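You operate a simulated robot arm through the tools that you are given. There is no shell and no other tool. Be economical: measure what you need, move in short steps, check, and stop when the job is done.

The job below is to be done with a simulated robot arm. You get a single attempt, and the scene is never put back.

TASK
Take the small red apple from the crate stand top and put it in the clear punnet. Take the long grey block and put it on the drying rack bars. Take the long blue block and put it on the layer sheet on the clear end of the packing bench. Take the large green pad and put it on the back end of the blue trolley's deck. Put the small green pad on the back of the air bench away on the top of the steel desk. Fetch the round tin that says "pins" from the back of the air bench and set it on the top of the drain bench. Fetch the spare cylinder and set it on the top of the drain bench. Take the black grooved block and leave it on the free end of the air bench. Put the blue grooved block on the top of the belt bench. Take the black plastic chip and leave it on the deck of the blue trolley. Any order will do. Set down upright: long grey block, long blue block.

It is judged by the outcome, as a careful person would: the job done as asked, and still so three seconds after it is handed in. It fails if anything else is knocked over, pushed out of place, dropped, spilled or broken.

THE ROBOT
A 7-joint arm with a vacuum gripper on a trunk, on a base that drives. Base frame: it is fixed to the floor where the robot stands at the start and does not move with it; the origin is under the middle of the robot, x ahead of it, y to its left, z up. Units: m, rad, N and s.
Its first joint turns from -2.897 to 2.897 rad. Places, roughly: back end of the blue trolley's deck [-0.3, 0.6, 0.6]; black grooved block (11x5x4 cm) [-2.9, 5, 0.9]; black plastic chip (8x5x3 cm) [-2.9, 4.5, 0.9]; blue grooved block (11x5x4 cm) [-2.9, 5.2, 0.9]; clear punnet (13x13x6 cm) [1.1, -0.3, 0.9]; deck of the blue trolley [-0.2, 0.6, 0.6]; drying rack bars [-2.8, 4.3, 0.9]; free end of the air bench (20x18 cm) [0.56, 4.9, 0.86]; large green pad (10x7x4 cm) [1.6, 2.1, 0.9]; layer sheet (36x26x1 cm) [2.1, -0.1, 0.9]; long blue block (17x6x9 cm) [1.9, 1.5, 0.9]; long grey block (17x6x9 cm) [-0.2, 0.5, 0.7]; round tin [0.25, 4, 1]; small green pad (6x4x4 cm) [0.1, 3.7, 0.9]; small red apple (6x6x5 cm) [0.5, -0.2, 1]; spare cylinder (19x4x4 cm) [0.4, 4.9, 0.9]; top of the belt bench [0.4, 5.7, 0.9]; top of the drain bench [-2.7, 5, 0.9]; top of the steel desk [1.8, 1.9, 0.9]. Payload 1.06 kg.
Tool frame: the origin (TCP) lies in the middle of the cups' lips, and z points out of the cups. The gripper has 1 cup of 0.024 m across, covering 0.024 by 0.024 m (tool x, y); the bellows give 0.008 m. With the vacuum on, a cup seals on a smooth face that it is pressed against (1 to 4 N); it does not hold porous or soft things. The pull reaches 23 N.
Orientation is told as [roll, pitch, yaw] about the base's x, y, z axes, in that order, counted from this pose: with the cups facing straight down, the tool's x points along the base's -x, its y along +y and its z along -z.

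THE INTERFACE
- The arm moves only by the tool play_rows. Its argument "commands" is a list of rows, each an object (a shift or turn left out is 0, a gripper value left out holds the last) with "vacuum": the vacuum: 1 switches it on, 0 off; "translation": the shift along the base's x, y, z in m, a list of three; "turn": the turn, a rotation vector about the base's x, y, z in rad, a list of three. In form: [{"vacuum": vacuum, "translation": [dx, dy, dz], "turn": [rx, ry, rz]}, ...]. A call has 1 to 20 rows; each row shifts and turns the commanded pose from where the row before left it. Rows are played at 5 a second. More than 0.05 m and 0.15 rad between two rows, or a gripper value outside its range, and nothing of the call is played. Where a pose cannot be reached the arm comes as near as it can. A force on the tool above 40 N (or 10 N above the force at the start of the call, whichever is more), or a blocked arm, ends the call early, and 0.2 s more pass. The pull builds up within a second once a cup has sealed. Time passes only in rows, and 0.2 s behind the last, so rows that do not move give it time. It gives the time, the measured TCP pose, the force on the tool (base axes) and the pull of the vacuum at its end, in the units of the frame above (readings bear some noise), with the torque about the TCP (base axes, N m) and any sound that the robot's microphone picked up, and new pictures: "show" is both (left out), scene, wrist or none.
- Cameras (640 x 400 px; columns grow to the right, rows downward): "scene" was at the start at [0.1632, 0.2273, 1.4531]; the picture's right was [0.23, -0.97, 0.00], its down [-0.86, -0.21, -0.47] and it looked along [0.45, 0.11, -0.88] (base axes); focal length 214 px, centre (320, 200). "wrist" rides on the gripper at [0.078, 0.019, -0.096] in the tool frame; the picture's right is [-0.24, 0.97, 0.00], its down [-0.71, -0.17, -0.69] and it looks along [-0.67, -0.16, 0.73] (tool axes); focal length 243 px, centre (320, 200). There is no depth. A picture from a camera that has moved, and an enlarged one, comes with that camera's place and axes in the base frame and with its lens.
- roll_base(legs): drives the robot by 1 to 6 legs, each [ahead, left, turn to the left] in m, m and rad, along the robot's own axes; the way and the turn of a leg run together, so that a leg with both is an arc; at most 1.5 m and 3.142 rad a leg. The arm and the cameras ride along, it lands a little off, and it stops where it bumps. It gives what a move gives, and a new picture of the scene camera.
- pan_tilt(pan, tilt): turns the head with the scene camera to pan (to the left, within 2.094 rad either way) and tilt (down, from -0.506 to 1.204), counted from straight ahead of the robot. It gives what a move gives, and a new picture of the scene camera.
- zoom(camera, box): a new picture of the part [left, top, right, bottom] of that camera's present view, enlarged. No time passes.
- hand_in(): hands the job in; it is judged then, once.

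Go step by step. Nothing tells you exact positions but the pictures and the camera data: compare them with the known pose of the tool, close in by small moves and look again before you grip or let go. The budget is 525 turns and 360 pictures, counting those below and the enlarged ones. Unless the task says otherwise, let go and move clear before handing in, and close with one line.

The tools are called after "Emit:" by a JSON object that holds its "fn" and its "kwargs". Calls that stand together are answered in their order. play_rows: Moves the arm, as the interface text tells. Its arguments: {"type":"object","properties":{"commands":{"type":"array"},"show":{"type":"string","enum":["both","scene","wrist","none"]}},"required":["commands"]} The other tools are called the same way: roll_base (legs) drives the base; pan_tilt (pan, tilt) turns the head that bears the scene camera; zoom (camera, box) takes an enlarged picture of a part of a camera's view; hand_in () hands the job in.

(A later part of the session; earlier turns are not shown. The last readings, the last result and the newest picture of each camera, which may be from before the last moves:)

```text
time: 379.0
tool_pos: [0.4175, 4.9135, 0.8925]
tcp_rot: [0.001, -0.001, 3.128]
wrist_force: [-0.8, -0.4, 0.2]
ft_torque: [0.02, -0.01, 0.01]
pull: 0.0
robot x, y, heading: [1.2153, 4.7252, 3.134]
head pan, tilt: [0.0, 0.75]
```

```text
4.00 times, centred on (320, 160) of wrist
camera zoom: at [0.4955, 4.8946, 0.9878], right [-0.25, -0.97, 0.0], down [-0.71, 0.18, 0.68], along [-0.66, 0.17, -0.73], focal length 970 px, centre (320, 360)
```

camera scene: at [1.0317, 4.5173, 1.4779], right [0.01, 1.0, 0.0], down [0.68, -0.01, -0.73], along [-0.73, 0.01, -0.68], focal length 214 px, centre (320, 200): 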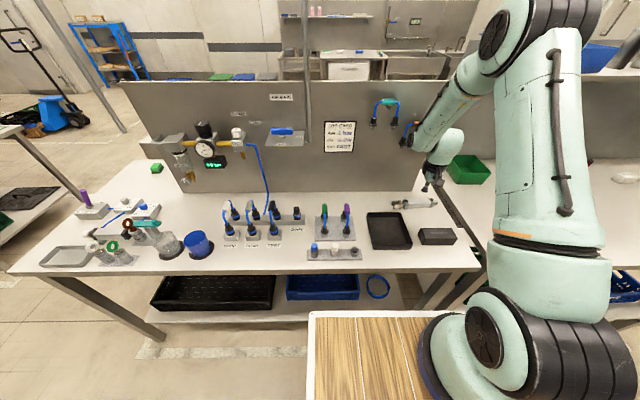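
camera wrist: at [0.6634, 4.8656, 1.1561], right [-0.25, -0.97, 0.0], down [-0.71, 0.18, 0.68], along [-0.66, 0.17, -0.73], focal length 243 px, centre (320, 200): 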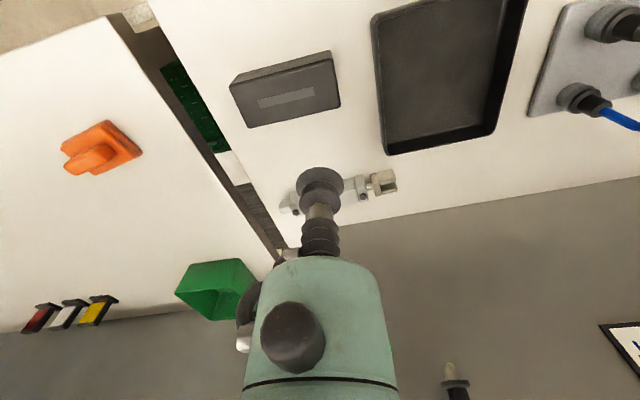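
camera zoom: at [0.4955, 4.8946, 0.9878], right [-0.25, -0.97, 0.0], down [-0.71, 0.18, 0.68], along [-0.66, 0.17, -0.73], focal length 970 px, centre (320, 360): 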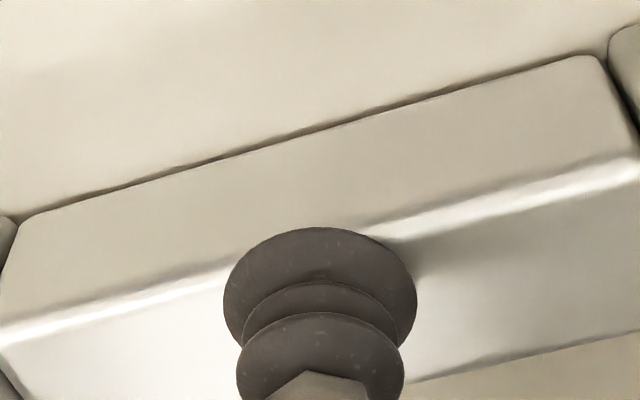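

The surface is a little lower than estimated and the cup is too near the edge. I'll shift 5 mm inward and continue down.

Emit:
{"fn": "play_rows", "kwargs": {"commands": [{"translation": [-0.005, 0, 0]}, {"translation": [0, 0, -0.003]}, {}, {}], "show": "none"}}

Emit:
{"fn": "zoom", "kwargs": {"camera": "wrist", "box": [240, 110, 400, 210]}}

```text
time: 380.0
tool_pos: [0.4126, 4.9131, 0.8891]
tcp_rot: [0.001, 0.0, 3.128]
wrist_force: [3.7, -0.1, 10.5]
ft_torque: [0.04, 0.08, -0.04]
pull: 22.9
robot x, y, heading: [1.2158, 4.7247, 3.134]
head pan, tilt: [0.0, 0.75]
```

```text
4.00 times, centred on (320, 160) of wrist
camera zoom: at [0.4907, 4.8944, 0.985], right [-0.25, -0.97, 0.0], down [-0.71, 0.18, 0.69], along [-0.66, 0.17, -0.73], focal length 970 px, centre (320, 360)
```

zoom: 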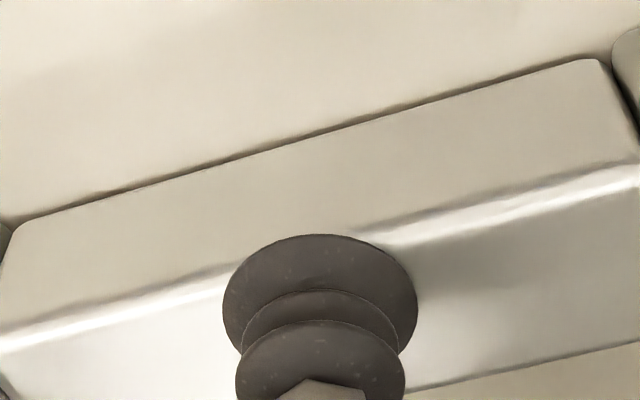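

Sealed. I'll lift slowly and check.

Emit:
{"fn": "play_rows", "kwargs": {"commands": [{"translation": [0, 0, 0.006]}, {"translation": [0, 0, 0.015]}, {"translation": [0, 0, 0.03]}, {"translation": [0, 0, 0.04]}, {"translation": [0.0, 0, 0.04]}, {"translation": [0.03, 0, 0.035]}, {"translation": [0.03, -0.01, 0.035]}, {"translation": [0.035, -0.01, 0.03]}, {"translation": [0.035, -0.01, 0.03]}, {"translation": [0.035, -0.01, 0.03]}, {"translation": [0.04, -0.01, 0.02]}, {"translation": [0.04, -0.01, 0.02]}, {"translation": [0.04, -0.01, 0.02]}], "show": "both"}}

```text
time: 382.8
tool_pos: [0.6983, 4.8428, 1.2425]
tcp_rot: [0.004, 0.003, 3.126]
wrist_force: [-0.2, 0.2, -4.0]
ft_torque: [0.01, -0.06, -0.02]
pull: 23.1
robot x, y, heading: [1.2175, 4.7231, 3.132]
head pan, tilt: [0.0, 0.75]
camera scene: at [1.0308, 4.5174, 1.4778], right [0.01, 1.0, 0.0], down [0.68, -0.01, -0.73], along [-0.73, 0.01, -0.68], focal length 214 px, centre (320, 200)
camera wrist: at [0.7753, 4.8229, 1.3365], right [-0.25, -0.97, 0.0], down [-0.71, 0.18, 0.68], along [-0.66, 0.17, -0.73], focal length 243 px, centre (320, 200)
```

scene: 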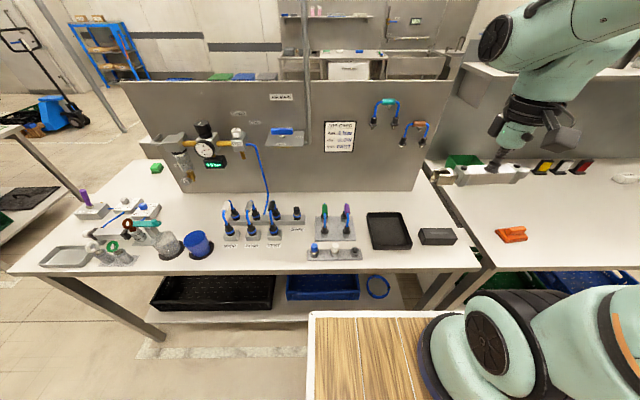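
wrist: 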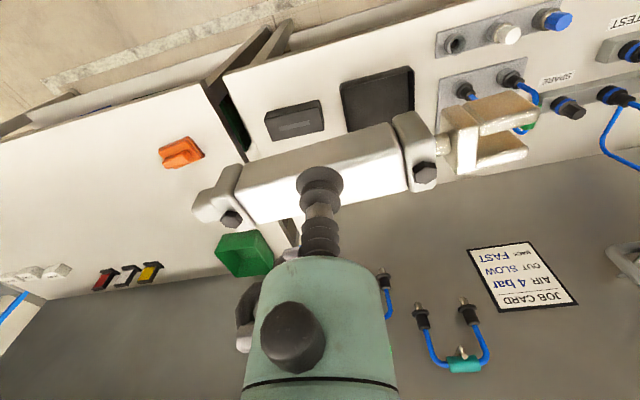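

The cylinder hangs well. I'll drive back to the drain bench without turning.

Emit:
{"fn": "roll_base", "kwargs": {"legs": [[0, 1.0, 0], [0, 0.76, 0], [1.4, 0, 0], [1.05, 0, 0], [0, -1.0, 0]]}}

Emit:
{"fn": "roll_base", "kwargs": {"legs": [[0, -0.95, 0], [0.6, 0, 0]]}}

Emit:
{"fn": "pan_tilt", "kwargs": {"pan": 0.0, "tilt": 0.75}}

```text
time: 408.1
tool_pos: [-1.7656, 4.0657, 1.2415]
tcp_rot: [0.001, 0.0, 3.136]
wrist_force: [-0.2, -1.0, -3.8]
ft_torque: [-0.01, -0.03, 0.0]
pull: 22.3
robot x, y, heading: [-1.2465, 3.9529, 3.141]
head pan, tilt: [0.0, 0.75]
camera scene: at [-1.4289, 3.743, 1.4779], right [0.0, 1.0, 0.0], down [0.68, 0.0, -0.73], along [-0.73, 0.0, -0.68], focal length 214 px, centre (320, 200)
```

scene: 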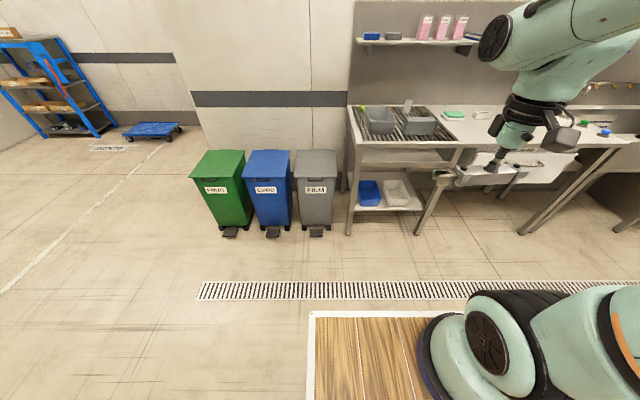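

```text
time: 416.0
tool_pos: [-2.3674, 5.0075, 1.2426]
tcp_rot: [0.001, 0.002, -3.142]
wrist_force: [-0.7, 0.0, -3.9]
ft_torque: [-0.05, 0.03, 0.0]
pull: 23.1
robot x, y, heading: [-1.8463, 4.8995, -3.132]
head pan, tilt: [0.0, 0.75]
camera scene: at [-2.0277, 4.6874, 1.4779], right [-0.01, 1.0, 0.0], down [0.68, 0.0, -0.73], along [-0.73, 0.0, -0.68], focal length 214 px, centre (320, 200)
```

scene: 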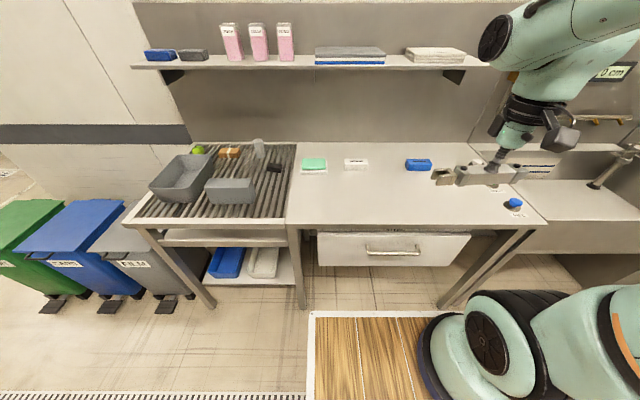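

```text
time: 416.6
tool_pos: [-2.3664, 5.0073, 1.2424]
tcp_rot: [0.006, 0.0, -3.141]
wrist_force: [-0.1, -0.3, -4.4]
ft_torque: [0.01, -0.02, 0.0]
pull: 22.8
robot x, y, heading: [-1.8468, 4.8957, -3.138]
head pan, tilt: [0.0, 0.75]
camera scene: at [-2.0277, 4.6874, 1.4779], right [-0.01, 1.0, 0.0], down [0.68, 0.0, -0.73], along [-0.73, 0.0, -0.68], focal length 214 px, centre (320, 200)
```

scene: 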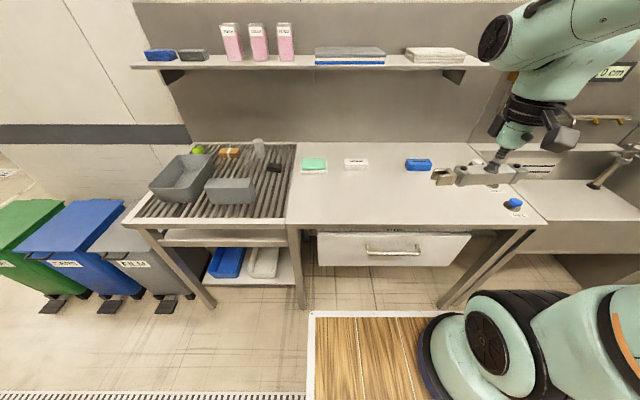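

There's ample free bench in front. I'll set the cylinder near (-2.68, 4.80).

Emit:
{"fn": "play_rows", "kwargs": {"commands": [{"translation": [-0.039, -0.026, 0]}, {"translation": [-0.039, -0.026, 0]}, {"translation": [-0.039, -0.026, 0]}, {"translation": [-0.039, -0.026, 0]}, {"translation": [-0.039, -0.026, 0]}, {"translation": [-0.039, -0.026, 0]}, {"translation": [-0.039, -0.026, 0]}, {"translation": [-0.039, -0.026, 0]}, {"translation": [0, 0, -0.05]}, {"translation": [0, 0, -0.05]}, {"translation": [0, 0, -0.05]}, {"translation": [0, 0, -0.05]}, {"translation": [0, 0, -0.05]}, {"translation": [0, 0, -0.03]}, {}], "show": "both"}}

```text
time: 419.8
tool_pos: [-2.679, 4.7984, 0.9628]
tcp_rot: [0.004, -0.001, -3.142]
wrist_force: [0.1, 0.0, -3.3]
ft_torque: [0.03, -0.03, -0.01]
pull: 23.3
robot x, y, heading: [-1.8472, 4.8953, -3.133]
head pan, tilt: [0.0, 0.75]
camera scene: at [-2.0277, 4.6874, 1.4779], right [-0.01, 1.0, 0.0], down [0.68, 0.0, -0.73], along [-0.73, 0.0, -0.68], focal length 214 px, centre (320, 200)
camera wrist: at [-2.6001, 4.7805, 1.0573], right [-0.23, -0.97, 0.0], down [-0.71, 0.17, 0.68], along [-0.67, 0.16, -0.73], focal length 243 px, centre (320, 200)
```

scene: 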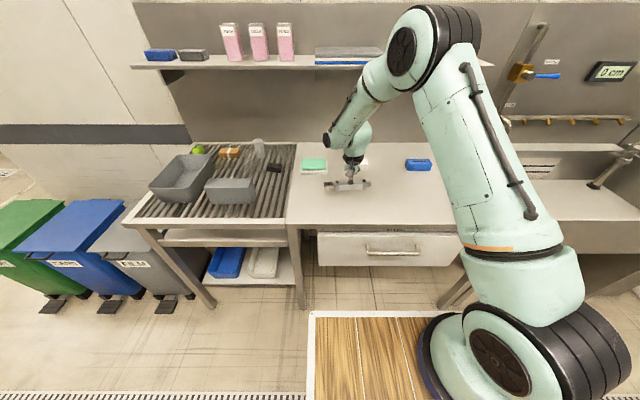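
wrist: 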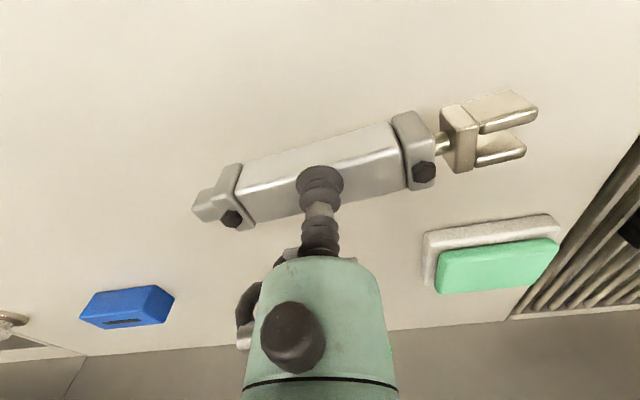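

Emit:
{"fn": "play_rows", "kwargs": {"commands": [{"translation": [0, 0, -0.03]}, {"translation": [0, 0, -0.012]}, {}], "show": "none"}}

Emit:
{"fn": "play_rows", "kwargs": {"commands": [{"translation": [0, 0, -0.004]}, {}], "show": "none"}}

Emit:
{"fn": "play_rows", "kwargs": {"commands": [{"translation": [0, 0, -0.003]}, {}], "show": "none"}}

```text
time: 420.6
tool_pos: [-2.6792, 4.7982, 0.9205]
tcp_rot: [0.002, 0.0, -3.142]
wrist_force: [-0.1, -0.2, -3.4]
ft_torque: [0.05, -0.01, -0.02]
pull: 23.4
robot x, y, heading: [-1.8456, 4.8946, -3.137]
head pan, tilt: [0.0, 0.75]
```

```text
time: 421.2
tool_pos: [-2.6797, 4.7986, 0.917]
tcp_rot: [0.002, 0.001, -3.141]
wrist_force: [0.1, -0.1, -3.6]
ft_torque: [0.02, -0.05, 0.0]
pull: 23.0
robot x, y, heading: [-1.8461, 4.8953, -3.134]
head pan, tilt: [0.0, 0.75]
```

```text
time: 421.8
tool_pos: [-2.6795, 4.7984, 0.9132]
tcp_rot: [0.002, 0.001, -3.142]
wrist_force: [0.0, 0.8, -1.9]
ft_torque: [0.01, 0.01, -0.01]
pull: 22.9
robot x, y, heading: [-1.8469, 4.8952, -3.135]
head pan, tilt: [0.0, 0.75]
```

Emit:
{"fn": "play_rows", "kwargs": {"commands": [{"translation": [0, 0, -0.003]}, {}], "show": "none"}}

```text
time: 422.4
tool_pos: [-2.6789, 4.8, 0.9102]
tcp_rot: [0.004, -0.002, -3.138]
wrist_force: [3.4, -0.2, 14.4]
ft_torque: [0.01, 0.17, 0.03]
pull: 23.2
robot x, y, heading: [-1.8465, 4.8973, -3.134]
head pan, tilt: [0.0, 0.75]
```

The cylinder is down. Release, then rise and look.

Emit:
{"fn": "play_rows", "kwargs": {"commands": [{"translation": [0, 0, 0.002]}, {"vacuum": 0}, {}, {}, {}, {"translation": [0, 0, 0.006]}, {"translation": [0, 0, 0.02]}, {"translation": [0, 0, 0.045]}, {"translation": [0, 0, 0.045]}], "show": "wrist"}}

```text
time: 424.4
tool_pos: [-2.6791, 4.8008, 1.028]
tcp_rot: [0.002, 0.001, -3.141]
wrist_force: [0.8, 0.2, 0.0]
ft_torque: [0.0, -0.01, 0.0]
pull: 0.0
robot x, y, heading: [-1.8484, 4.8977, -3.138]
head pan, tilt: [0.0, 0.75]
camera wrist: at [-2.6004, 4.782, 1.1224], right [-0.23, -0.97, 0.0], down [-0.71, 0.17, 0.68], along [-0.67, 0.16, -0.73], focal length 243 px, centre (320, 200)
```

wrist: 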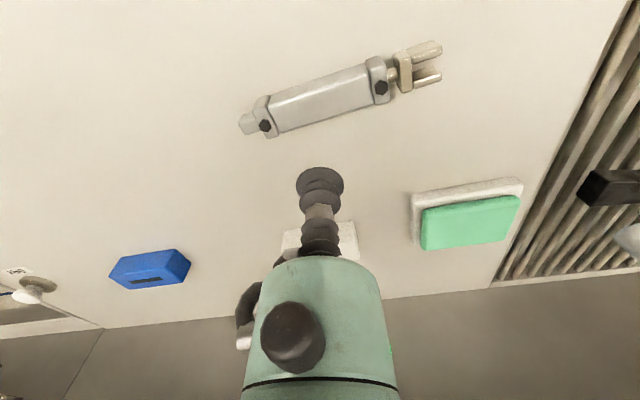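

Cylinder placed. Now the blue grooved block; I'll hover close to measure its corner.

Emit:
{"fn": "play_rows", "kwargs": {"commands": [{"translation": [0, 0.048, 0.01]}, {"translation": [-0.02, 0.044, 0]}, {"translation": [-0.02, 0.044, 0]}, {"translation": [-0.02, 0.044, 0]}, {"translation": [-0.02, 0.044, -0.0]}, {"translation": [-0.03, 0.02, -0.02]}, {}], "show": "scene"}}

Emit:
{"fn": "zoom", "kwargs": {"camera": "wrist", "box": [180, 100, 340, 220]}}

```text
time: 426.0
tool_pos: [-2.7901, 5.0439, 1.0193]
tcp_rot: [0.003, -0.001, -3.141]
wrist_force: [-0.5, 0.6, -0.4]
ft_torque: [0.03, -0.01, -0.02]
pull: 0.0
robot x, y, heading: [-1.8468, 4.8957, -3.135]
head pan, tilt: [0.0, 0.75]
camera scene: at [-2.0276, 4.6875, 1.4779], right [0.0, 1.0, 0.0], down [0.68, 0.0, -0.73], along [-0.73, 0.0, -0.68], focal length 214 px, centre (320, 200)
```

scene: 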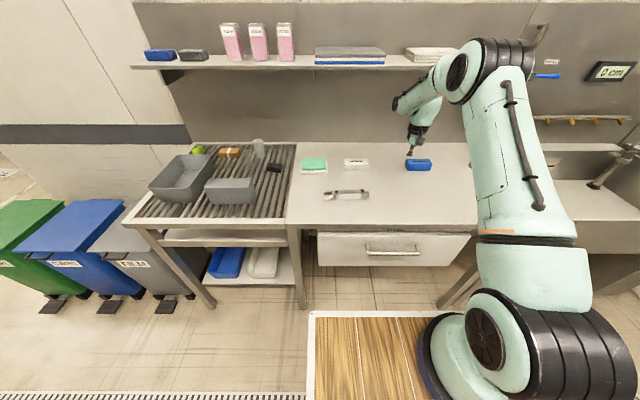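

```text
3.33 times, centred on (260, 160) of wrist
camera zoom: at [-2.7104, 5.0257, 1.1132], right [-0.23, -0.97, 0.0], down [-0.71, 0.17, 0.68], along [-0.67, 0.16, -0.73], focal length 809 px, centre (520, 333)
```

zoom: 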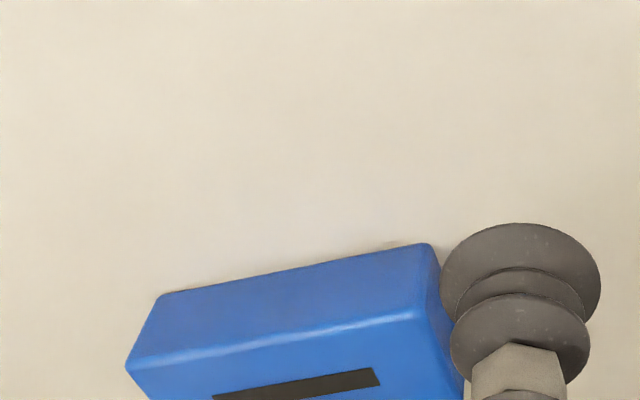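

Emit:
{"fn": "play_rows", "kwargs": {"commands": [{"translation": [-0.04, 0.005, -0.02]}, {"translation": [-0.035, 0.005, -0.03]}, {}], "show": "none"}}

Emit:
{"fn": "zoom", "kwargs": {"camera": "wrist", "box": [160, 80, 352, 200]}}

```text
time: 426.8
tool_pos: [-2.8641, 5.0542, 0.9682]
tcp_rot: [0.003, -0.001, -3.141]
wrist_force: [-1.1, -1.4, -1.2]
ft_torque: [0.01, 0.03, -0.01]
pull: 0.1
robot x, y, heading: [-1.8441, 4.8983, -3.134]
head pan, tilt: [0.0, 0.75]
```

```text
3.33 times, centred on (256, 140) of wrist
camera zoom: at [-2.7852, 5.0353, 1.0633], right [-0.23, -0.97, 0.0], down [-0.71, 0.17, 0.68], along [-0.67, 0.16, -0.73], focal length 809 px, centre (533, 400)
```

zoom: 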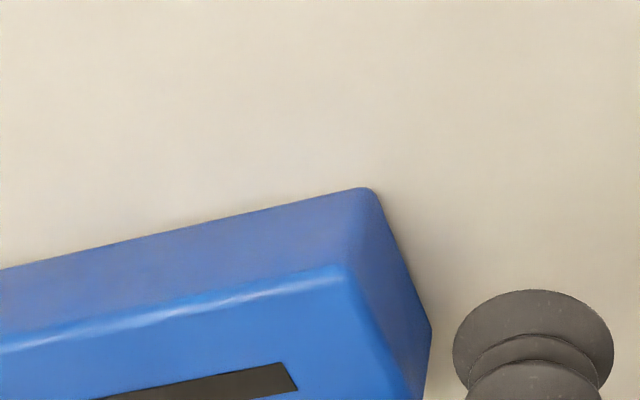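

The corner patch for the blue block is at about (-2.886, 5.111). I'll go there and press lightly.

Emit:
{"fn": "play_rows", "kwargs": {"commands": [{"translation": [-0.011, 0.028, 0]}, {"translation": [-0.011, 0.029, 0]}, {"translation": [0, 0, -0.02]}, {"translation": [0, 0, -0.015], "vacuum": 1}, {}], "show": "none"}}

Emit:
{"fn": "zoom", "kwargs": {"camera": "wrist", "box": [240, 100, 400, 220]}}

```text
time: 428.0
tool_pos: [-2.8857, 5.1116, 0.9318]
tcp_rot: [0.002, 0.001, 3.143]
wrist_force: [-0.5, -0.1, -0.7]
ft_torque: [-0.02, 0.0, 0.0]
pull: 0.1
out of reach, approached as far as the arm can: row 2
robot x, y, heading: [-1.8457, 4.8964, -3.137]
head pan, tilt: [0.0, 0.75]
```

```text
3.33 times, centred on (320, 160) of wrist
camera zoom: at [-2.8072, 5.0929, 1.0275], right [-0.24, -0.97, 0.0], down [-0.71, 0.17, 0.68], along [-0.67, 0.16, -0.73], focal length 809 px, centre (320, 333)
```

zoom: 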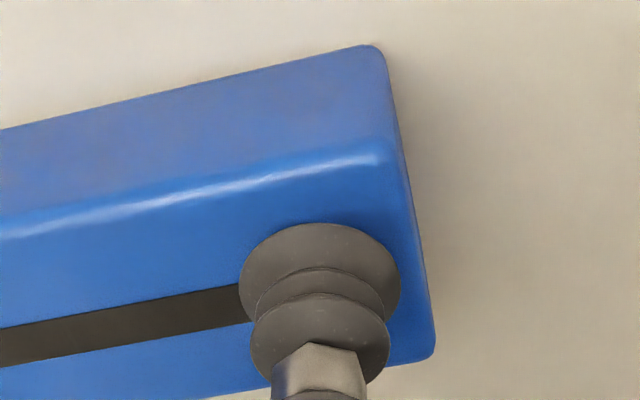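

Emit:
{"fn": "play_rows", "kwargs": {"commands": [{"translation": [0, -0.001, -0.006]}, {}, {}], "show": "none"}}

```text
time: 428.8
tool_pos: [-2.8859, 5.1092, 0.9257]
tcp_rot: [0.001, 0.0, -3.142]
wrist_force: [0.1, 0.3, -0.4]
ft_torque: [0.04, -0.02, 0.04]
pull: 0.0
robot x, y, heading: [-1.8485, 4.8993, -3.138]
head pan, tilt: [0.0, 0.75]
```

Emit:
{"fn": "play_rows", "kwargs": {"commands": [{"translation": [0, 0, -0.004]}, {}, {}], "show": "none"}}

```text
time: 429.6
tool_pos: [-2.8857, 5.1082, 0.9229]
tcp_rot: [0.002, 0.0, -3.141]
wrist_force: [0.1, -0.3, 0.2]
ft_torque: [-0.1, -0.04, -0.01]
pull: 23.5
robot x, y, heading: [-1.8465, 4.8964, -3.137]
head pan, tilt: [0.0, 0.75]
```

Sealed. I'll lift, retract, and drive to the belt bench's east side.

Emit:
{"fn": "play_rows", "kwargs": {"commands": [{"translation": [0, 0, 0.008]}, {"translation": [0, 0, 0.02]}, {"translation": [0.01, 0, 0.03]}, {"translation": [0.03, 0, 0.03]}, {"translation": [0.035, 0, 0.03]}, {"translation": [0.038, 0, 0.03]}, {"translation": [0.038, 0, 0.03]}, {"translation": [0.038, -0.005, 0.03]}, {"translation": [0.042, -0.01, 0.02]}, {"translation": [0.042, -0.01, 0.02]}, {"translation": [0.042, -0.01, 0.02]}, {"translation": [0.042, -0.01, 0.02]}, {"translation": [0.042, -0.01, 0.02]}, {"translation": [0.042, -0.01, 0.02]}], "show": "scene"}}

```text
time: 432.6
tool_pos: [-2.4435, 5.0447, 1.25]
tcp_rot: [0.003, 0.001, -3.141]
wrist_force: [-0.6, 0.2, -3.9]
ft_torque: [-0.15, -0.07, -0.01]
pull: 23.2
robot x, y, heading: [-1.8465, 4.8945, -3.137]
head pan, tilt: [0.0, 0.75]
camera scene: at [-2.0286, 4.6876, 1.4779], right [-0.01, 1.0, 0.0], down [0.68, 0.0, -0.73], along [-0.73, 0.0, -0.68], focal length 214 px, centre (320, 200)
```

scene: 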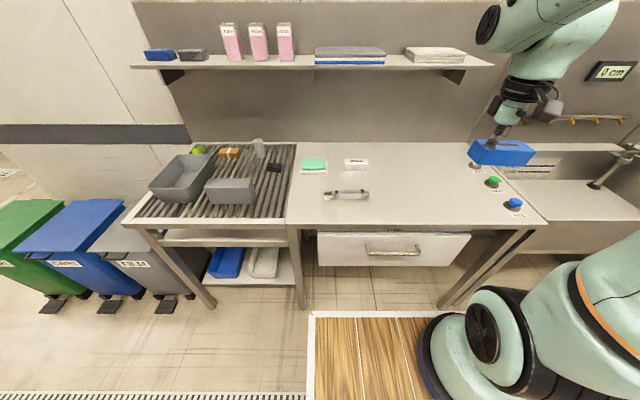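

Emit:
{"fn": "roll_base", "kwargs": {"legs": [[-0.6, 0, 0], [0, 1.0, 0], [0, 0.93, 0], [-1.4, 0, 0], [-1.05, 0, 0], [0, -1.4, 0]]}}

Emit:
{"fn": "pan_tilt", "kwargs": {"pan": -1.2, "tilt": 0.6}}

```text
time: 463.4
tool_pos: [0.6208, 4.5624, 1.2506]
tcp_rot: [0.002, 0.001, 3.13]
wrist_force: [0.3, -0.4, -2.4]
ft_torque: [-0.13, -0.04, -0.01]
pull: 22.8
robot x, y, heading: [1.2181, 4.4059, 3.138]
head pan, tilt: [0.0, 0.75]
camera scene: at [1.0318, 4.1991, 1.4779], right [0.01, 1.0, 0.0], down [0.68, 0.0, -0.73], along [-0.73, 0.01, -0.68], focal length 214 px, centre (320, 200)
```

scene: 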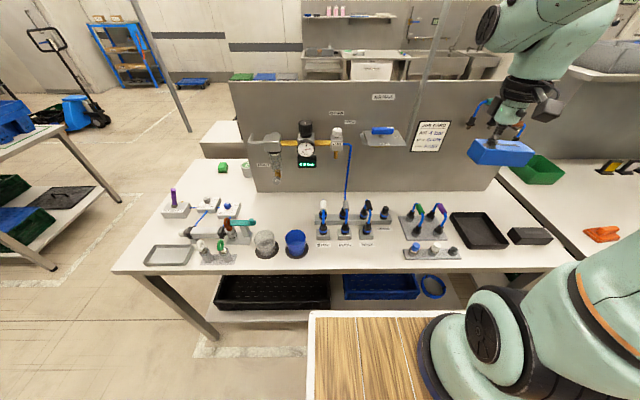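

```text
time: 464.8
tool_pos: [0.6211, 4.5613, 1.25]
tcp_rot: [0.003, 0.0, 3.131]
wrist_force: [0.8, -0.7, -3.1]
ft_torque: [-0.13, -0.02, 0.01]
pull: 23.0
robot x, y, heading: [1.215, 4.4081, 3.14]
head pan, tilt: [-1.201, 0.6]
camera scene: at [1.0832, 4.2811, 1.4908], right [0.93, 0.36, 0.0], down [0.2, -0.53, -0.82], along [-0.29, 0.77, -0.57], focal length 214 px, centre (320, 200)
```

scene: 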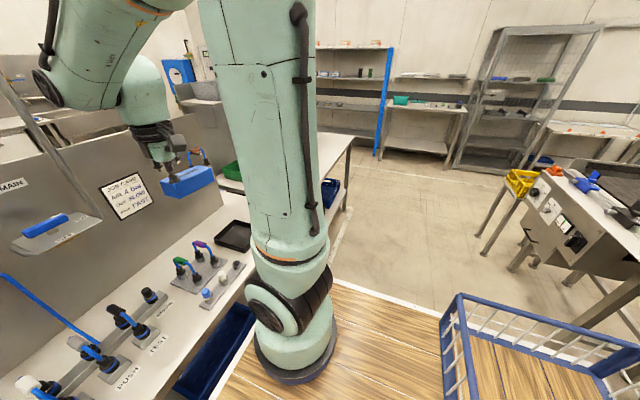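

The aisle north is clear. I'll slide on to the belt bench.

Emit:
{"fn": "roll_base", "kwargs": {"legs": [[0, -1.15, 0]]}}

Emit:
{"fn": "pan_tilt", "kwargs": {"pan": 0.0, "tilt": 0.75}}

```text
time: 470.6
tool_pos: [0.6239, 5.7038, 1.2496]
tcp_rot: [0.004, -0.001, 3.137]
wrist_force: [-0.2, -1.3, -3.6]
ft_torque: [-0.11, -0.03, 0.0]
pull: 22.8
robot x, y, heading: [1.219, 5.5533, 3.138]
head pan, tilt: [-1.201, 0.6]
camera scene: at [1.0883, 5.4252, 1.4908], right [0.93, 0.36, 0.0], down [0.2, -0.53, -0.83], along [-0.3, 0.77, -0.56], focal length 214 px, centre (320, 200)
```

scene: 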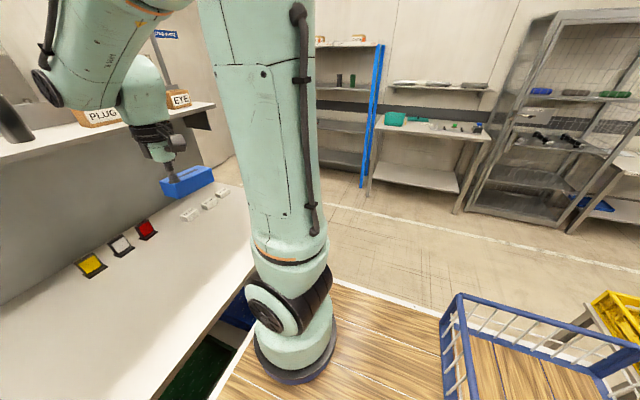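

```text
time: 472.0
tool_pos: [0.6235, 5.7026, 1.2499]
tcp_rot: [0.004, 0.001, 3.138]
wrist_force: [0.5, 0.9, -2.6]
ft_torque: [-0.14, -0.01, -0.04]
pull: 22.9
robot x, y, heading: [1.218, 5.5493, 3.141]
head pan, tilt: [0.0, 0.75]
camera scene: at [1.0374, 5.3429, 1.4779], right [0.0, 1.0, 0.0], down [0.68, 0.0, -0.73], along [-0.73, 0.0, -0.68], focal length 214 px, centre (320, 200)
```

scene: 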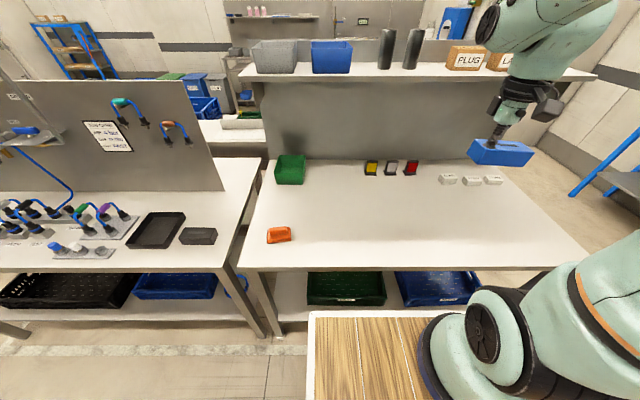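

The belt bench top is largely free in front. I'll put the block around (0.52, 5.70), clear of the shelf.

Emit:
{"fn": "play_rows", "kwargs": {"commands": [{"translation": [-0.03, -0.014, -0.03]}, {"translation": [-0.03, -0.014, -0.035]}, {"translation": [-0.03, -0.014, -0.035]}, {"translation": [0, 0, -0.05]}, {"translation": [0, 0, -0.05]}, {"translation": [0, 0, -0.05]}, {"translation": [0, 0, -0.03]}, {}], "show": "both"}}

```text
time: 473.8
tool_pos: [0.5341, 5.6594, 0.9707]
tcp_rot: [0.004, 0.001, 3.134]
wrist_force: [0.5, 0.0, -2.7]
ft_torque: [-0.16, -0.02, -0.02]
pull: 23.0
robot x, y, heading: [1.2199, 5.548, 3.144]
head pan, tilt: [0.0, 0.75]
camera scene: at [1.0375, 5.3428, 1.4779], right [0.0, 1.0, 0.0], down [0.68, 0.0, -0.73], along [-0.73, 0.0, -0.68], focal length 214 px, centre (320, 200)
camera wrist: at [0.6124, 5.6417, 1.0648], right [-0.24, -0.97, 0.0], down [-0.71, 0.18, 0.68], along [-0.66, 0.16, -0.73], focal length 243 px, centre (320, 200)
```

scene: 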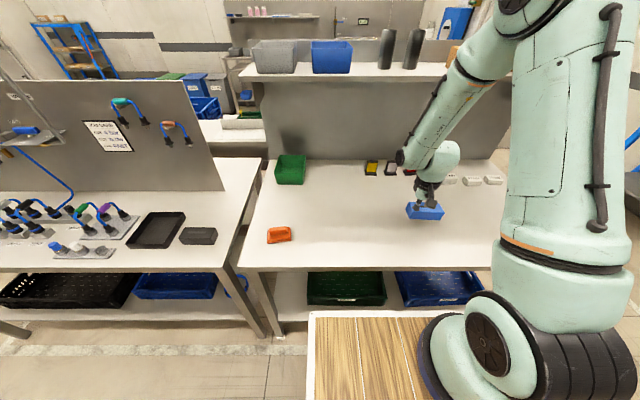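
wrist: 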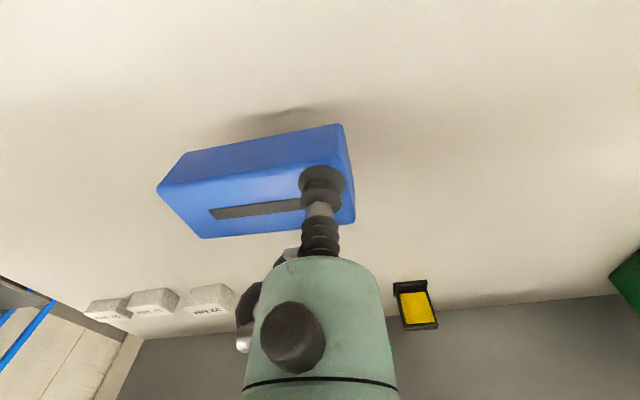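

Clear area below. I'll lower in steps.

Emit:
{"fn": "play_rows", "kwargs": {"commands": [{"translation": [0, 0, -0.02]}, {"translation": [0, 0, -0.015]}, {}], "show": "none"}}

Emit:
{"fn": "play_rows", "kwargs": {"commands": [{"translation": [0, 0, -0.006]}, {}], "show": "none"}}

Emit:
{"fn": "play_rows", "kwargs": {"commands": [{"translation": [0, 0, -0.004]}, {}], "show": "none"}}

Emit:
{"fn": "play_rows", "kwargs": {"commands": [{"translation": [0, 0, -0.004]}, {}], "show": "none"}}

```text
time: 474.6
tool_pos: [0.5343, 5.6601, 0.9343]
tcp_rot: [0.0, -0.001, 3.137]
wrist_force: [-0.5, 0.5, -2.6]
ft_torque: [-0.11, -0.03, 0.0]
pull: 22.6
robot x, y, heading: [1.2184, 5.5523, 3.139]
head pan, tilt: [0.0, 0.75]
```

```text
time: 475.2
tool_pos: [0.5332, 5.6608, 0.9286]
tcp_rot: [0.003, 0.0, 3.137]
wrist_force: [-0.4, 0.3, -3.2]
ft_torque: [-0.13, -0.05, 0.04]
pull: 22.5
robot x, y, heading: [1.223, 5.5474, 3.143]
head pan, tilt: [0.0, 0.75]
```

```text
time: 475.8
tool_pos: [0.534, 5.6611, 0.9255]
tcp_rot: [0.004, -0.001, 3.135]
wrist_force: [0.2, -0.6, -2.3]
ft_torque: [-0.15, -0.04, -0.01]
pull: 23.0
robot x, y, heading: [1.2174, 5.5486, 3.144]
head pan, tilt: [0.0, 0.75]
```

```text
time: 476.4
tool_pos: [0.5333, 5.6612, 0.9209]
tcp_rot: [0.003, 0.001, 3.137]
wrist_force: [0.4, -0.1, -3.5]
ft_torque: [-0.17, -0.02, -0.01]
pull: 22.8
robot x, y, heading: [1.2209, 5.5511, 3.136]
head pan, tilt: [0.0, 0.75]
```

Emit:
{"fn": "play_rows", "kwargs": {"commands": [{"translation": [0, 0, -0.005]}, {}], "show": "none"}}

Emit:
{"fn": "play_rows", "kwargs": {"commands": [{"translation": [0, 0, -0.004]}, {}], "show": "none"}}

Emit:
{"fn": "play_rows", "kwargs": {"commands": [{"translation": [0, 0, -0.003]}, {}], "show": "none"}}

Emit:
{"fn": "play_rows", "kwargs": {"commands": [{"translation": [0, 0, -0.003]}, {}], "show": "none"}}

```text
time: 477.0
tool_pos: [0.5344, 5.6603, 0.9163]
tcp_rot: [0.003, 0.0, 3.137]
wrist_force: [0.2, 0.9, -3.2]
ft_torque: [-0.14, -0.05, -0.02]
pull: 22.4
robot x, y, heading: [1.2209, 5.5509, 3.136]
head pan, tilt: [0.0, 0.75]
```

```text
time: 477.6
tool_pos: [0.5335, 5.661, 0.912]
tcp_rot: [0.004, 0.0, 3.136]
wrist_force: [0.0, 0.7, -2.8]
ft_torque: [-0.09, -0.02, 0.01]
pull: 23.4
robot x, y, heading: [1.2202, 5.5521, 3.141]
head pan, tilt: [0.0, 0.75]
```

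```text
time: 478.2
tool_pos: [0.5336, 5.6608, 0.9075]
tcp_rot: [0.004, -0.001, 3.135]
wrist_force: [-0.3, 0.4, -2.9]
ft_torque: [-0.16, -0.04, -0.03]
pull: 23.1
robot x, y, heading: [1.2176, 5.5507, 3.142]
head pan, tilt: [0.0, 0.75]
```

```text
time: 478.8
tool_pos: [0.5338, 5.6611, 0.9061]
tcp_rot: [0.004, -0.002, 3.136]
wrist_force: [-0.6, -0.7, -1.0]
ft_torque: [0.07, 0.06, 0.03]
pull: 22.9
robot x, y, heading: [1.2196, 5.5514, 3.143]
head pan, tilt: [0.0, 0.75]
```

Contact begins. A touch lower, then release and rise.

Emit:
{"fn": "play_rows", "kwargs": {"commands": [{"translation": [0, 0, -0.003]}, {}, {"vacuum": 0}, {}, {}, {}, {"translation": [0, 0, 0.006]}, {"translation": [0, 0, 0.02]}, {"translation": [0, 0, 0.045]}, {"translation": [0, 0, 0.045]}, {"translation": [0.02, -0.01, 0.04]}, {"translation": [0.02, -0.01, 0.04]}, {"translation": [0.02, -0.01, 0.04]}, {"translation": [0.03, -0.01, 0.03]}, {"translation": [0.03, -0.01, 0.03]}, {"translation": [0.03, -0.01, 0.02]}], "show": "scene"}}

```text
time: 482.2
tool_pos: [0.6833, 5.6005, 1.2176]
tcp_rot: [0.001, 0.002, 3.138]
wrist_force: [-0.5, 0.2, -0.6]
ft_torque: [0.02, -0.02, -0.02]
pull: 0.0
robot x, y, heading: [1.2209, 5.5493, 3.142]
head pan, tilt: [0.0, 0.75]
camera scene: at [1.0368, 5.3428, 1.4779], right [0.0, 1.0, 0.0], down [0.68, 0.0, -0.73], along [-0.73, 0.0, -0.68], focal length 214 px, centre (320, 200)
```

scene: 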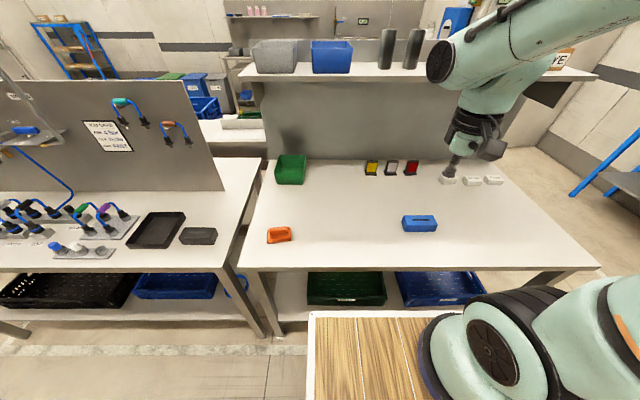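

Blue block placed. Next, the "pins" tin at the back of the air bench near (0.25, 4.0); I'll slide south.

Emit:
{"fn": "roll_base", "kwargs": {"legs": [[0, 1.4, 0], [0.05, 0.15, 0]]}}

Emit:
{"fn": "pan_tilt", "kwargs": {"pan": 0.0, "tilt": 0.75}}

Emit:
{"fn": "zoom", "kwargs": {"camera": "scene", "box": [220, 110, 460, 260]}}

```text
time: 490.2
tool_pos: [0.6493, 4.0379, 1.2183]
tcp_rot: [0.002, 0.0, -3.124]
wrist_force: [0.3, -0.3, 0.5]
ft_torque: [-0.01, 0.02, -0.01]
pull: 0.0
robot x, y, heading: [1.1895, 4.0044, -3.119]
head pan, tilt: [0.0, 0.75]
camera scene: at [1.0085, 3.7894, 1.4779], right [-0.02, 1.0, 0.0], down [0.68, 0.01, -0.73], along [-0.73, -0.02, -0.68], focal length 214 px, centre (320, 200)
```

scene: 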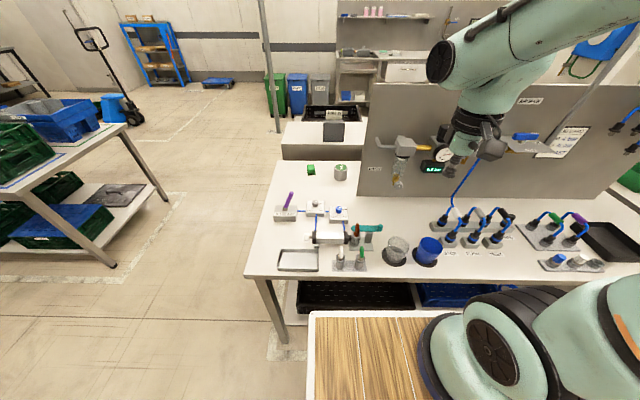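

```text
time: 490.8
tool_pos: [0.6494, 4.039, 1.2196]
tcp_rot: [0.0, -0.001, -3.125]
wrist_force: [-0.5, -1.2, 0.3]
ft_torque: [0.01, 0.01, 0.03]
pull: 0.0
robot x, y, heading: [1.1854, 4.0016, -3.118]
head pan, tilt: [0.0, 0.75]
camera scene: at [1.0085, 3.7894, 1.4779], right [-0.02, 1.0, 0.0], down [0.68, 0.01, -0.73], along [-0.73, -0.02, -0.68], focal length 214 px, centre (320, 200)
```

scene: 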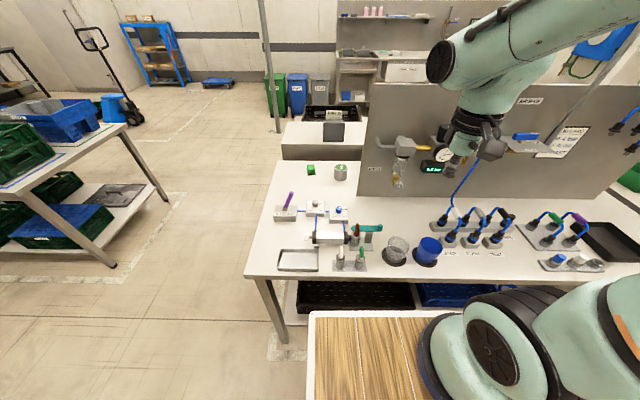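

```text
2.67 times, centred on (340, 185) of scene
camera zoom: at [1.0085, 3.7894, 1.4779], right [-0.02, 1.0, 0.0], down [0.68, 0.01, -0.73], along [-0.73, -0.02, -0.68], focal length 572 px, centre (267, 240)
```

zoom: 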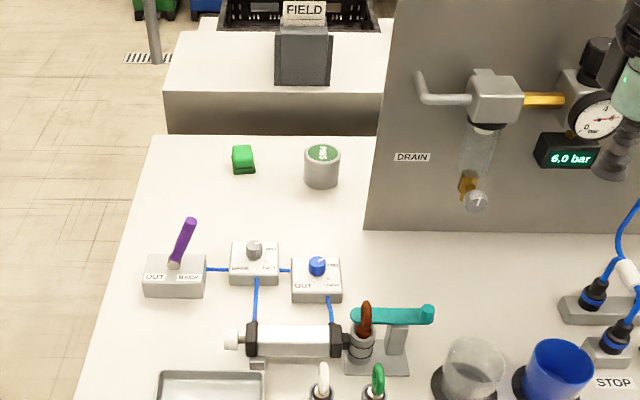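

Emit:
{"fn": "zoom", "kwargs": {"camera": "scene", "box": [296, 150, 368, 195]}}

```text
8.89 times, centred on (332, 172) of scene
camera zoom: at [1.0085, 3.7894, 1.4779], right [-0.02, 1.0, 0.0], down [0.68, 0.01, -0.73], along [-0.73, -0.02, -0.68], focal length 1906 px, centre (213, 444)
```

zoom: 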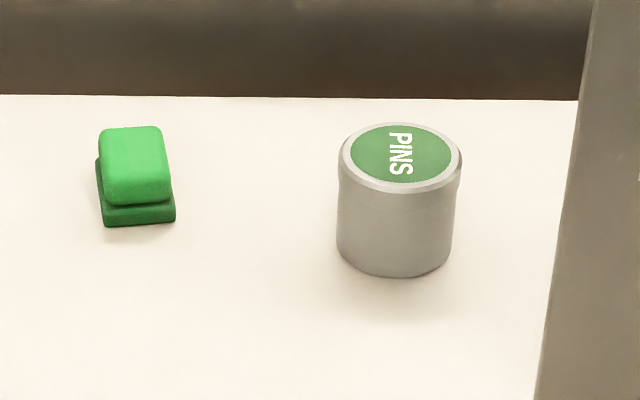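

The tin's lid centre is near (0.184, 3.865, 0.916), right beside the end of the board; the small green pad is nearby. Approaching from the south gap is safer, so I'll go there and face north.

Emit:
{"fn": "roll_base", "kwargs": {"legs": [[0, 1.04, 0], [0, 0, -1.594], [0, 1.08, 0]]}}

Emit:
{"fn": "pan_tilt", "kwargs": {"pan": 0.0, "tilt": 0.75}}

```text
time: 505.2
tool_pos: [0.1767, 3.4888, 1.2179]
tcp_rot: [0.002, -0.001, 1.566]
wrist_force: [0.0, 0.3, 0.2]
ft_torque: [0.02, -0.03, -0.01]
pull: 0.0
robot x, y, heading: [0.1283, 2.9532, 1.569]
head pan, tilt: [0.0, 0.75]
camera scene: at [-0.0831, 3.1392, 1.4779], right [1.0, 0.0, 0.0], down [0.0, -0.68, -0.73], along [0.0, 0.73, -0.68], focal length 214 px, centre (320, 200)
```

scene: 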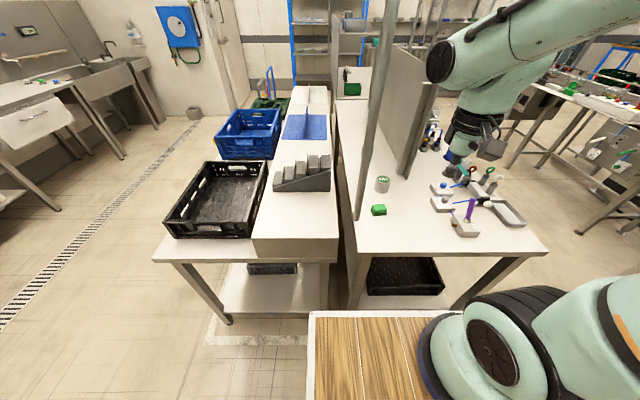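

```text
time: 505.8
tool_pos: [0.1761, 3.4895, 1.2193]
tcp_rot: [0.0, -0.001, 1.566]
wrist_force: [0.2, 0.6, 0.6]
ft_torque: [-0.01, -0.02, 0.03]
pull: 0.0
robot x, y, heading: [0.1227, 2.9525, 1.565]
head pan, tilt: [0.0, 0.75]
camera scene: at [-0.0831, 3.1392, 1.4779], right [1.0, 0.0, 0.0], down [0.0, -0.68, -0.73], along [0.0, 0.73, -0.68], focal length 214 px, centre (320, 200)
```

scene: 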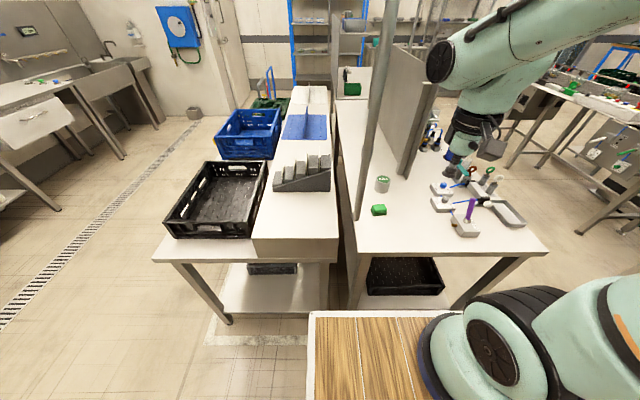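

A vertical pole stands near (0.07, 3.70), so I'll shift right to bring the arm in from the south-east.

Emit:
{"fn": "roll_base", "kwargs": {"legs": [[0, -0.25, 0]]}}

Emit:
{"fn": "play_rows", "kwargs": {"commands": [{"translation": [-0.04, 0.03, 0]}, {"translation": [-0.04, 0.03, 0]}, {"translation": [-0.04, 0.03, 0]}, {"translation": [-0.04, 0.03, 0]}, {"translation": [-0.03, 0.04, -0.0]}, {"translation": [-0.03, 0.035, -0.01]}, {"translation": [-0.02, 0.035, -0.02]}, {}], "show": "both"}}

```text
time: 507.6
tool_pos: [0.4252, 3.4885, 1.2181]
tcp_rot: [0.003, -0.001, 1.564]
wrist_force: [-0.2, 0.2, 0.1]
ft_torque: [0.03, -0.02, 0.02]
pull: 0.0
robot x, y, heading: [0.3732, 2.9524, 1.573]
head pan, tilt: [0.0, 0.75]
camera scene: at [0.1662, 3.139, 1.4779], right [1.0, 0.0, 0.0], down [0.0, -0.68, -0.73], along [0.0, 0.73, -0.68], focal length 214 px, centre (320, 200)
```

scene: 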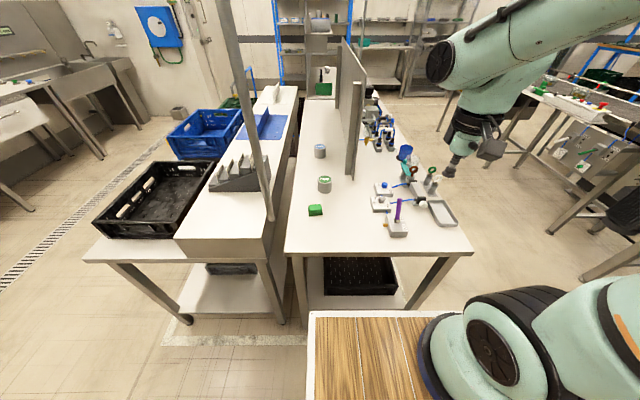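

```text
time: 509.4
tool_pos: [0.1841, 3.7189, 1.1874]
tcp_rot: [0.002, -0.001, 1.563]
wrist_force: [0.3, 0.9, 0.7]
ft_torque: [0.03, 0.01, -0.04]
pull: 0.0
robot x, y, heading: [0.3755, 2.9533, 1.562]
head pan, tilt: [0.0, 0.75]
camera scene: at [0.1662, 3.1389, 1.4779], right [1.0, 0.0, 0.0], down [0.0, -0.68, -0.73], along [0.0, 0.73, -0.68], focal length 214 px, centre (320, 200)
camera wrist: at [0.1662, 3.6405, 1.283], right [-0.97, 0.24, 0.0], down [0.18, 0.71, 0.68], along [0.16, 0.66, -0.73], focal length 243 px, centre (320, 200)
```

scene: 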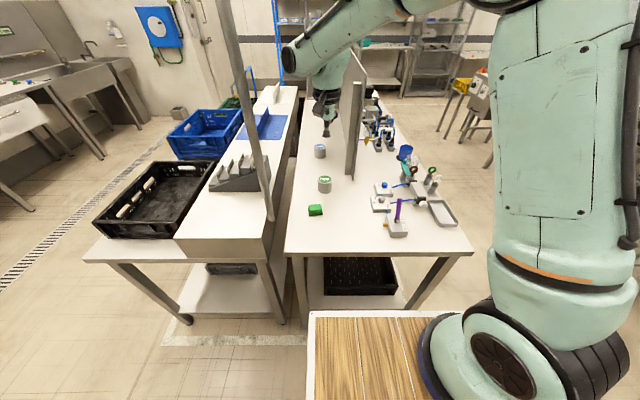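
wrist: 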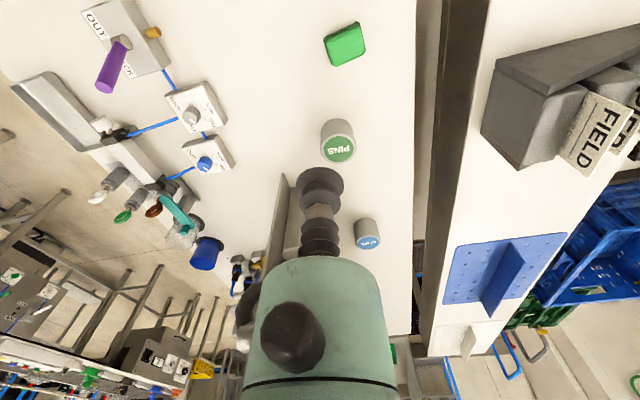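

Two tins: I'll verify the labels and check the pole position.

Emit:
{"fn": "zoom", "kwargs": {"camera": "wrist", "box": [290, 100, 418, 260]}}

Emit:
{"fn": "zoom", "kwargs": {"camera": "scene", "box": [200, 80, 392, 240]}}

```text
2.50 times, centred on (354, 180) of wrist
camera zoom: at [0.1662, 3.6405, 1.283], right [-0.97, 0.24, 0.0], down [0.18, 0.71, 0.68], along [0.16, 0.66, -0.73], focal length 606 px, centre (235, 250)
```

zoom: 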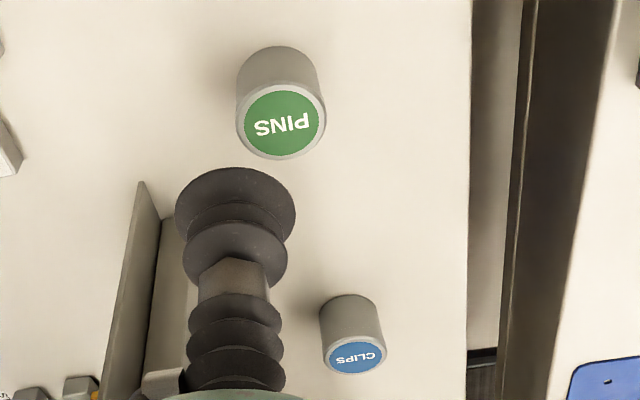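

```text
2.50 times, centred on (296, 160) of scene
camera zoom: at [0.1662, 3.1389, 1.4779], right [1.0, 0.0, 0.0], down [0.0, -0.68, -0.73], along [0.0, 0.73, -0.68], focal length 536 px, centre (380, 300)
```

zoom: 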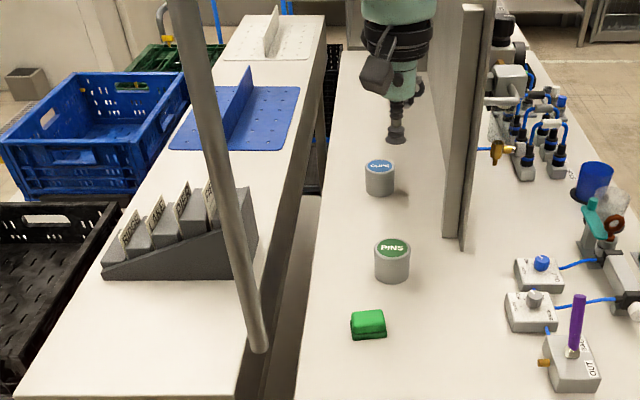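

The green-lid tin reads "PINS", lid centre (0.184, 3.862). I'll move over it and lower.

Emit:
{"fn": "play_rows", "kwargs": {"commands": [{"translation": [0, 0.036, 0]}, {"translation": [0, 0.036, 0]}, {"translation": [0, 0.036, 0]}, {"translation": [0, 0.036, 0]}, {"translation": [0, 0, -0.045]}, {"translation": [0, 0, -0.045]}, {"translation": [0, 0, -0.045]}, {"translation": [0, 0, -0.045]}, {"translation": [0, 0, -0.04], "vacuum": 1}, {}], "show": "both"}}

```text
time: 511.6
tool_pos: [0.1838, 3.8643, 0.9695]
tcp_rot: [0.0, -0.001, 1.563]
wrist_force: [0.3, 1.2, 0.3]
ft_torque: [0.02, 0.01, 0.04]
pull: 0.1
robot x, y, heading: [0.3786, 2.9558, 1.57]
head pan, tilt: [0.0, 0.75]
camera scene: at [0.1661, 3.139, 1.4779], right [1.0, 0.0, 0.0], down [0.0, -0.68, -0.73], along [0.0, 0.73, -0.68], focal length 214 px, centre (320, 200)
camera wrist: at [0.1653, 3.7859, 1.0635], right [-0.97, 0.24, 0.0], down [0.18, 0.71, 0.68], along [0.16, 0.66, -0.73], focal length 243 px, centre (320, 200)
```

scene: 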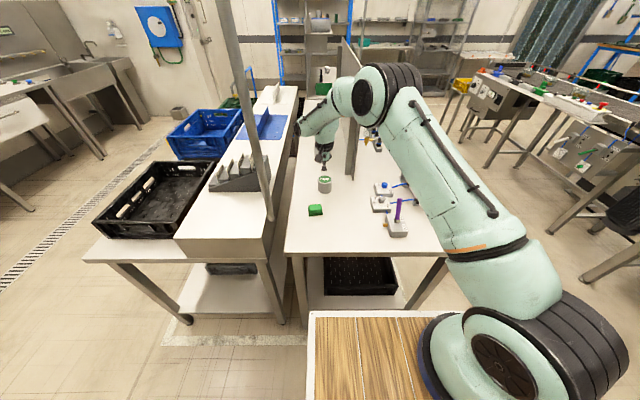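
wrist: 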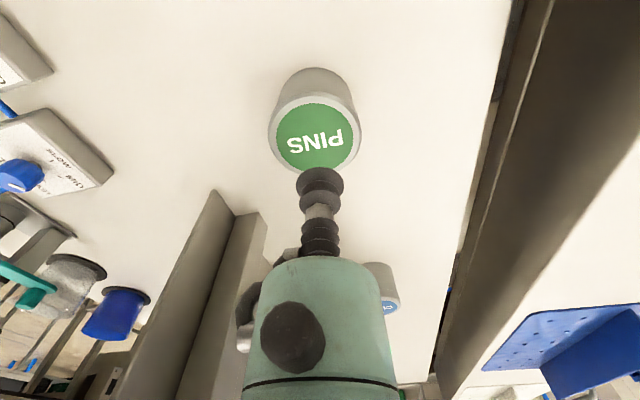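

Emit:
{"fn": "play_rows", "kwargs": {"commands": [{"translation": [0.003, 0, -0.03]}, {"translation": [0, 0, -0.014]}, {}, {}], "show": "none"}}

```text
time: 512.6
tool_pos: [0.1883, 3.863, 0.9246]
tcp_rot: [0.003, 0.0, 1.564]
wrist_force: [-0.2, -0.5, -0.2]
ft_torque: [0.02, 0.01, -0.01]
pull: 0.0
robot x, y, heading: [0.3759, 2.9524, 1.564]
head pan, tilt: [0.0, 0.75]
```

Emit:
{"fn": "play_rows", "kwargs": {"commands": [{"translation": [0, 0, -0.005]}, {}, {}], "show": "none"}}

```text
time: 513.4
tool_pos: [0.1888, 3.8627, 0.9188]
tcp_rot: [0.002, 0.001, 1.564]
wrist_force: [0.4, 0.4, 0.0]
ft_torque: [-0.07, 0.01, 0.01]
pull: 23.3
robot x, y, heading: [0.375, 2.9527, 1.571]
head pan, tilt: [0.0, 0.75]
```

Sealed. Lift and retract.

Emit:
{"fn": "play_rows", "kwargs": {"commands": [{"translation": [0, 0, 0.008]}, {"translation": [0, 0, 0.025]}, {"translation": [0, 0, 0.04]}, {"translation": [0, 0, 0.045]}, {"translation": [0, 0, 0.045]}, {"translation": [0.01, -0.03, 0.035]}, {"translation": [0.01, -0.03, 0.035]}, {"translation": [0.02, -0.035, 0.025]}, {"translation": [0.03, -0.035, 0.02]}, {"translation": [0.03, -0.035, 0.02]}, {"translation": [0.03, -0.035, 0]}, {"translation": [0.03, -0.035, 0]}, {"translation": [0.03, -0.035, 0]}, {"translation": [0.03, -0.035, 0]}, {"translation": [0.02, -0.04, 0]}], "show": "scene"}}

```text
refused: row 9 steps farther than a row can; nothing moved
```

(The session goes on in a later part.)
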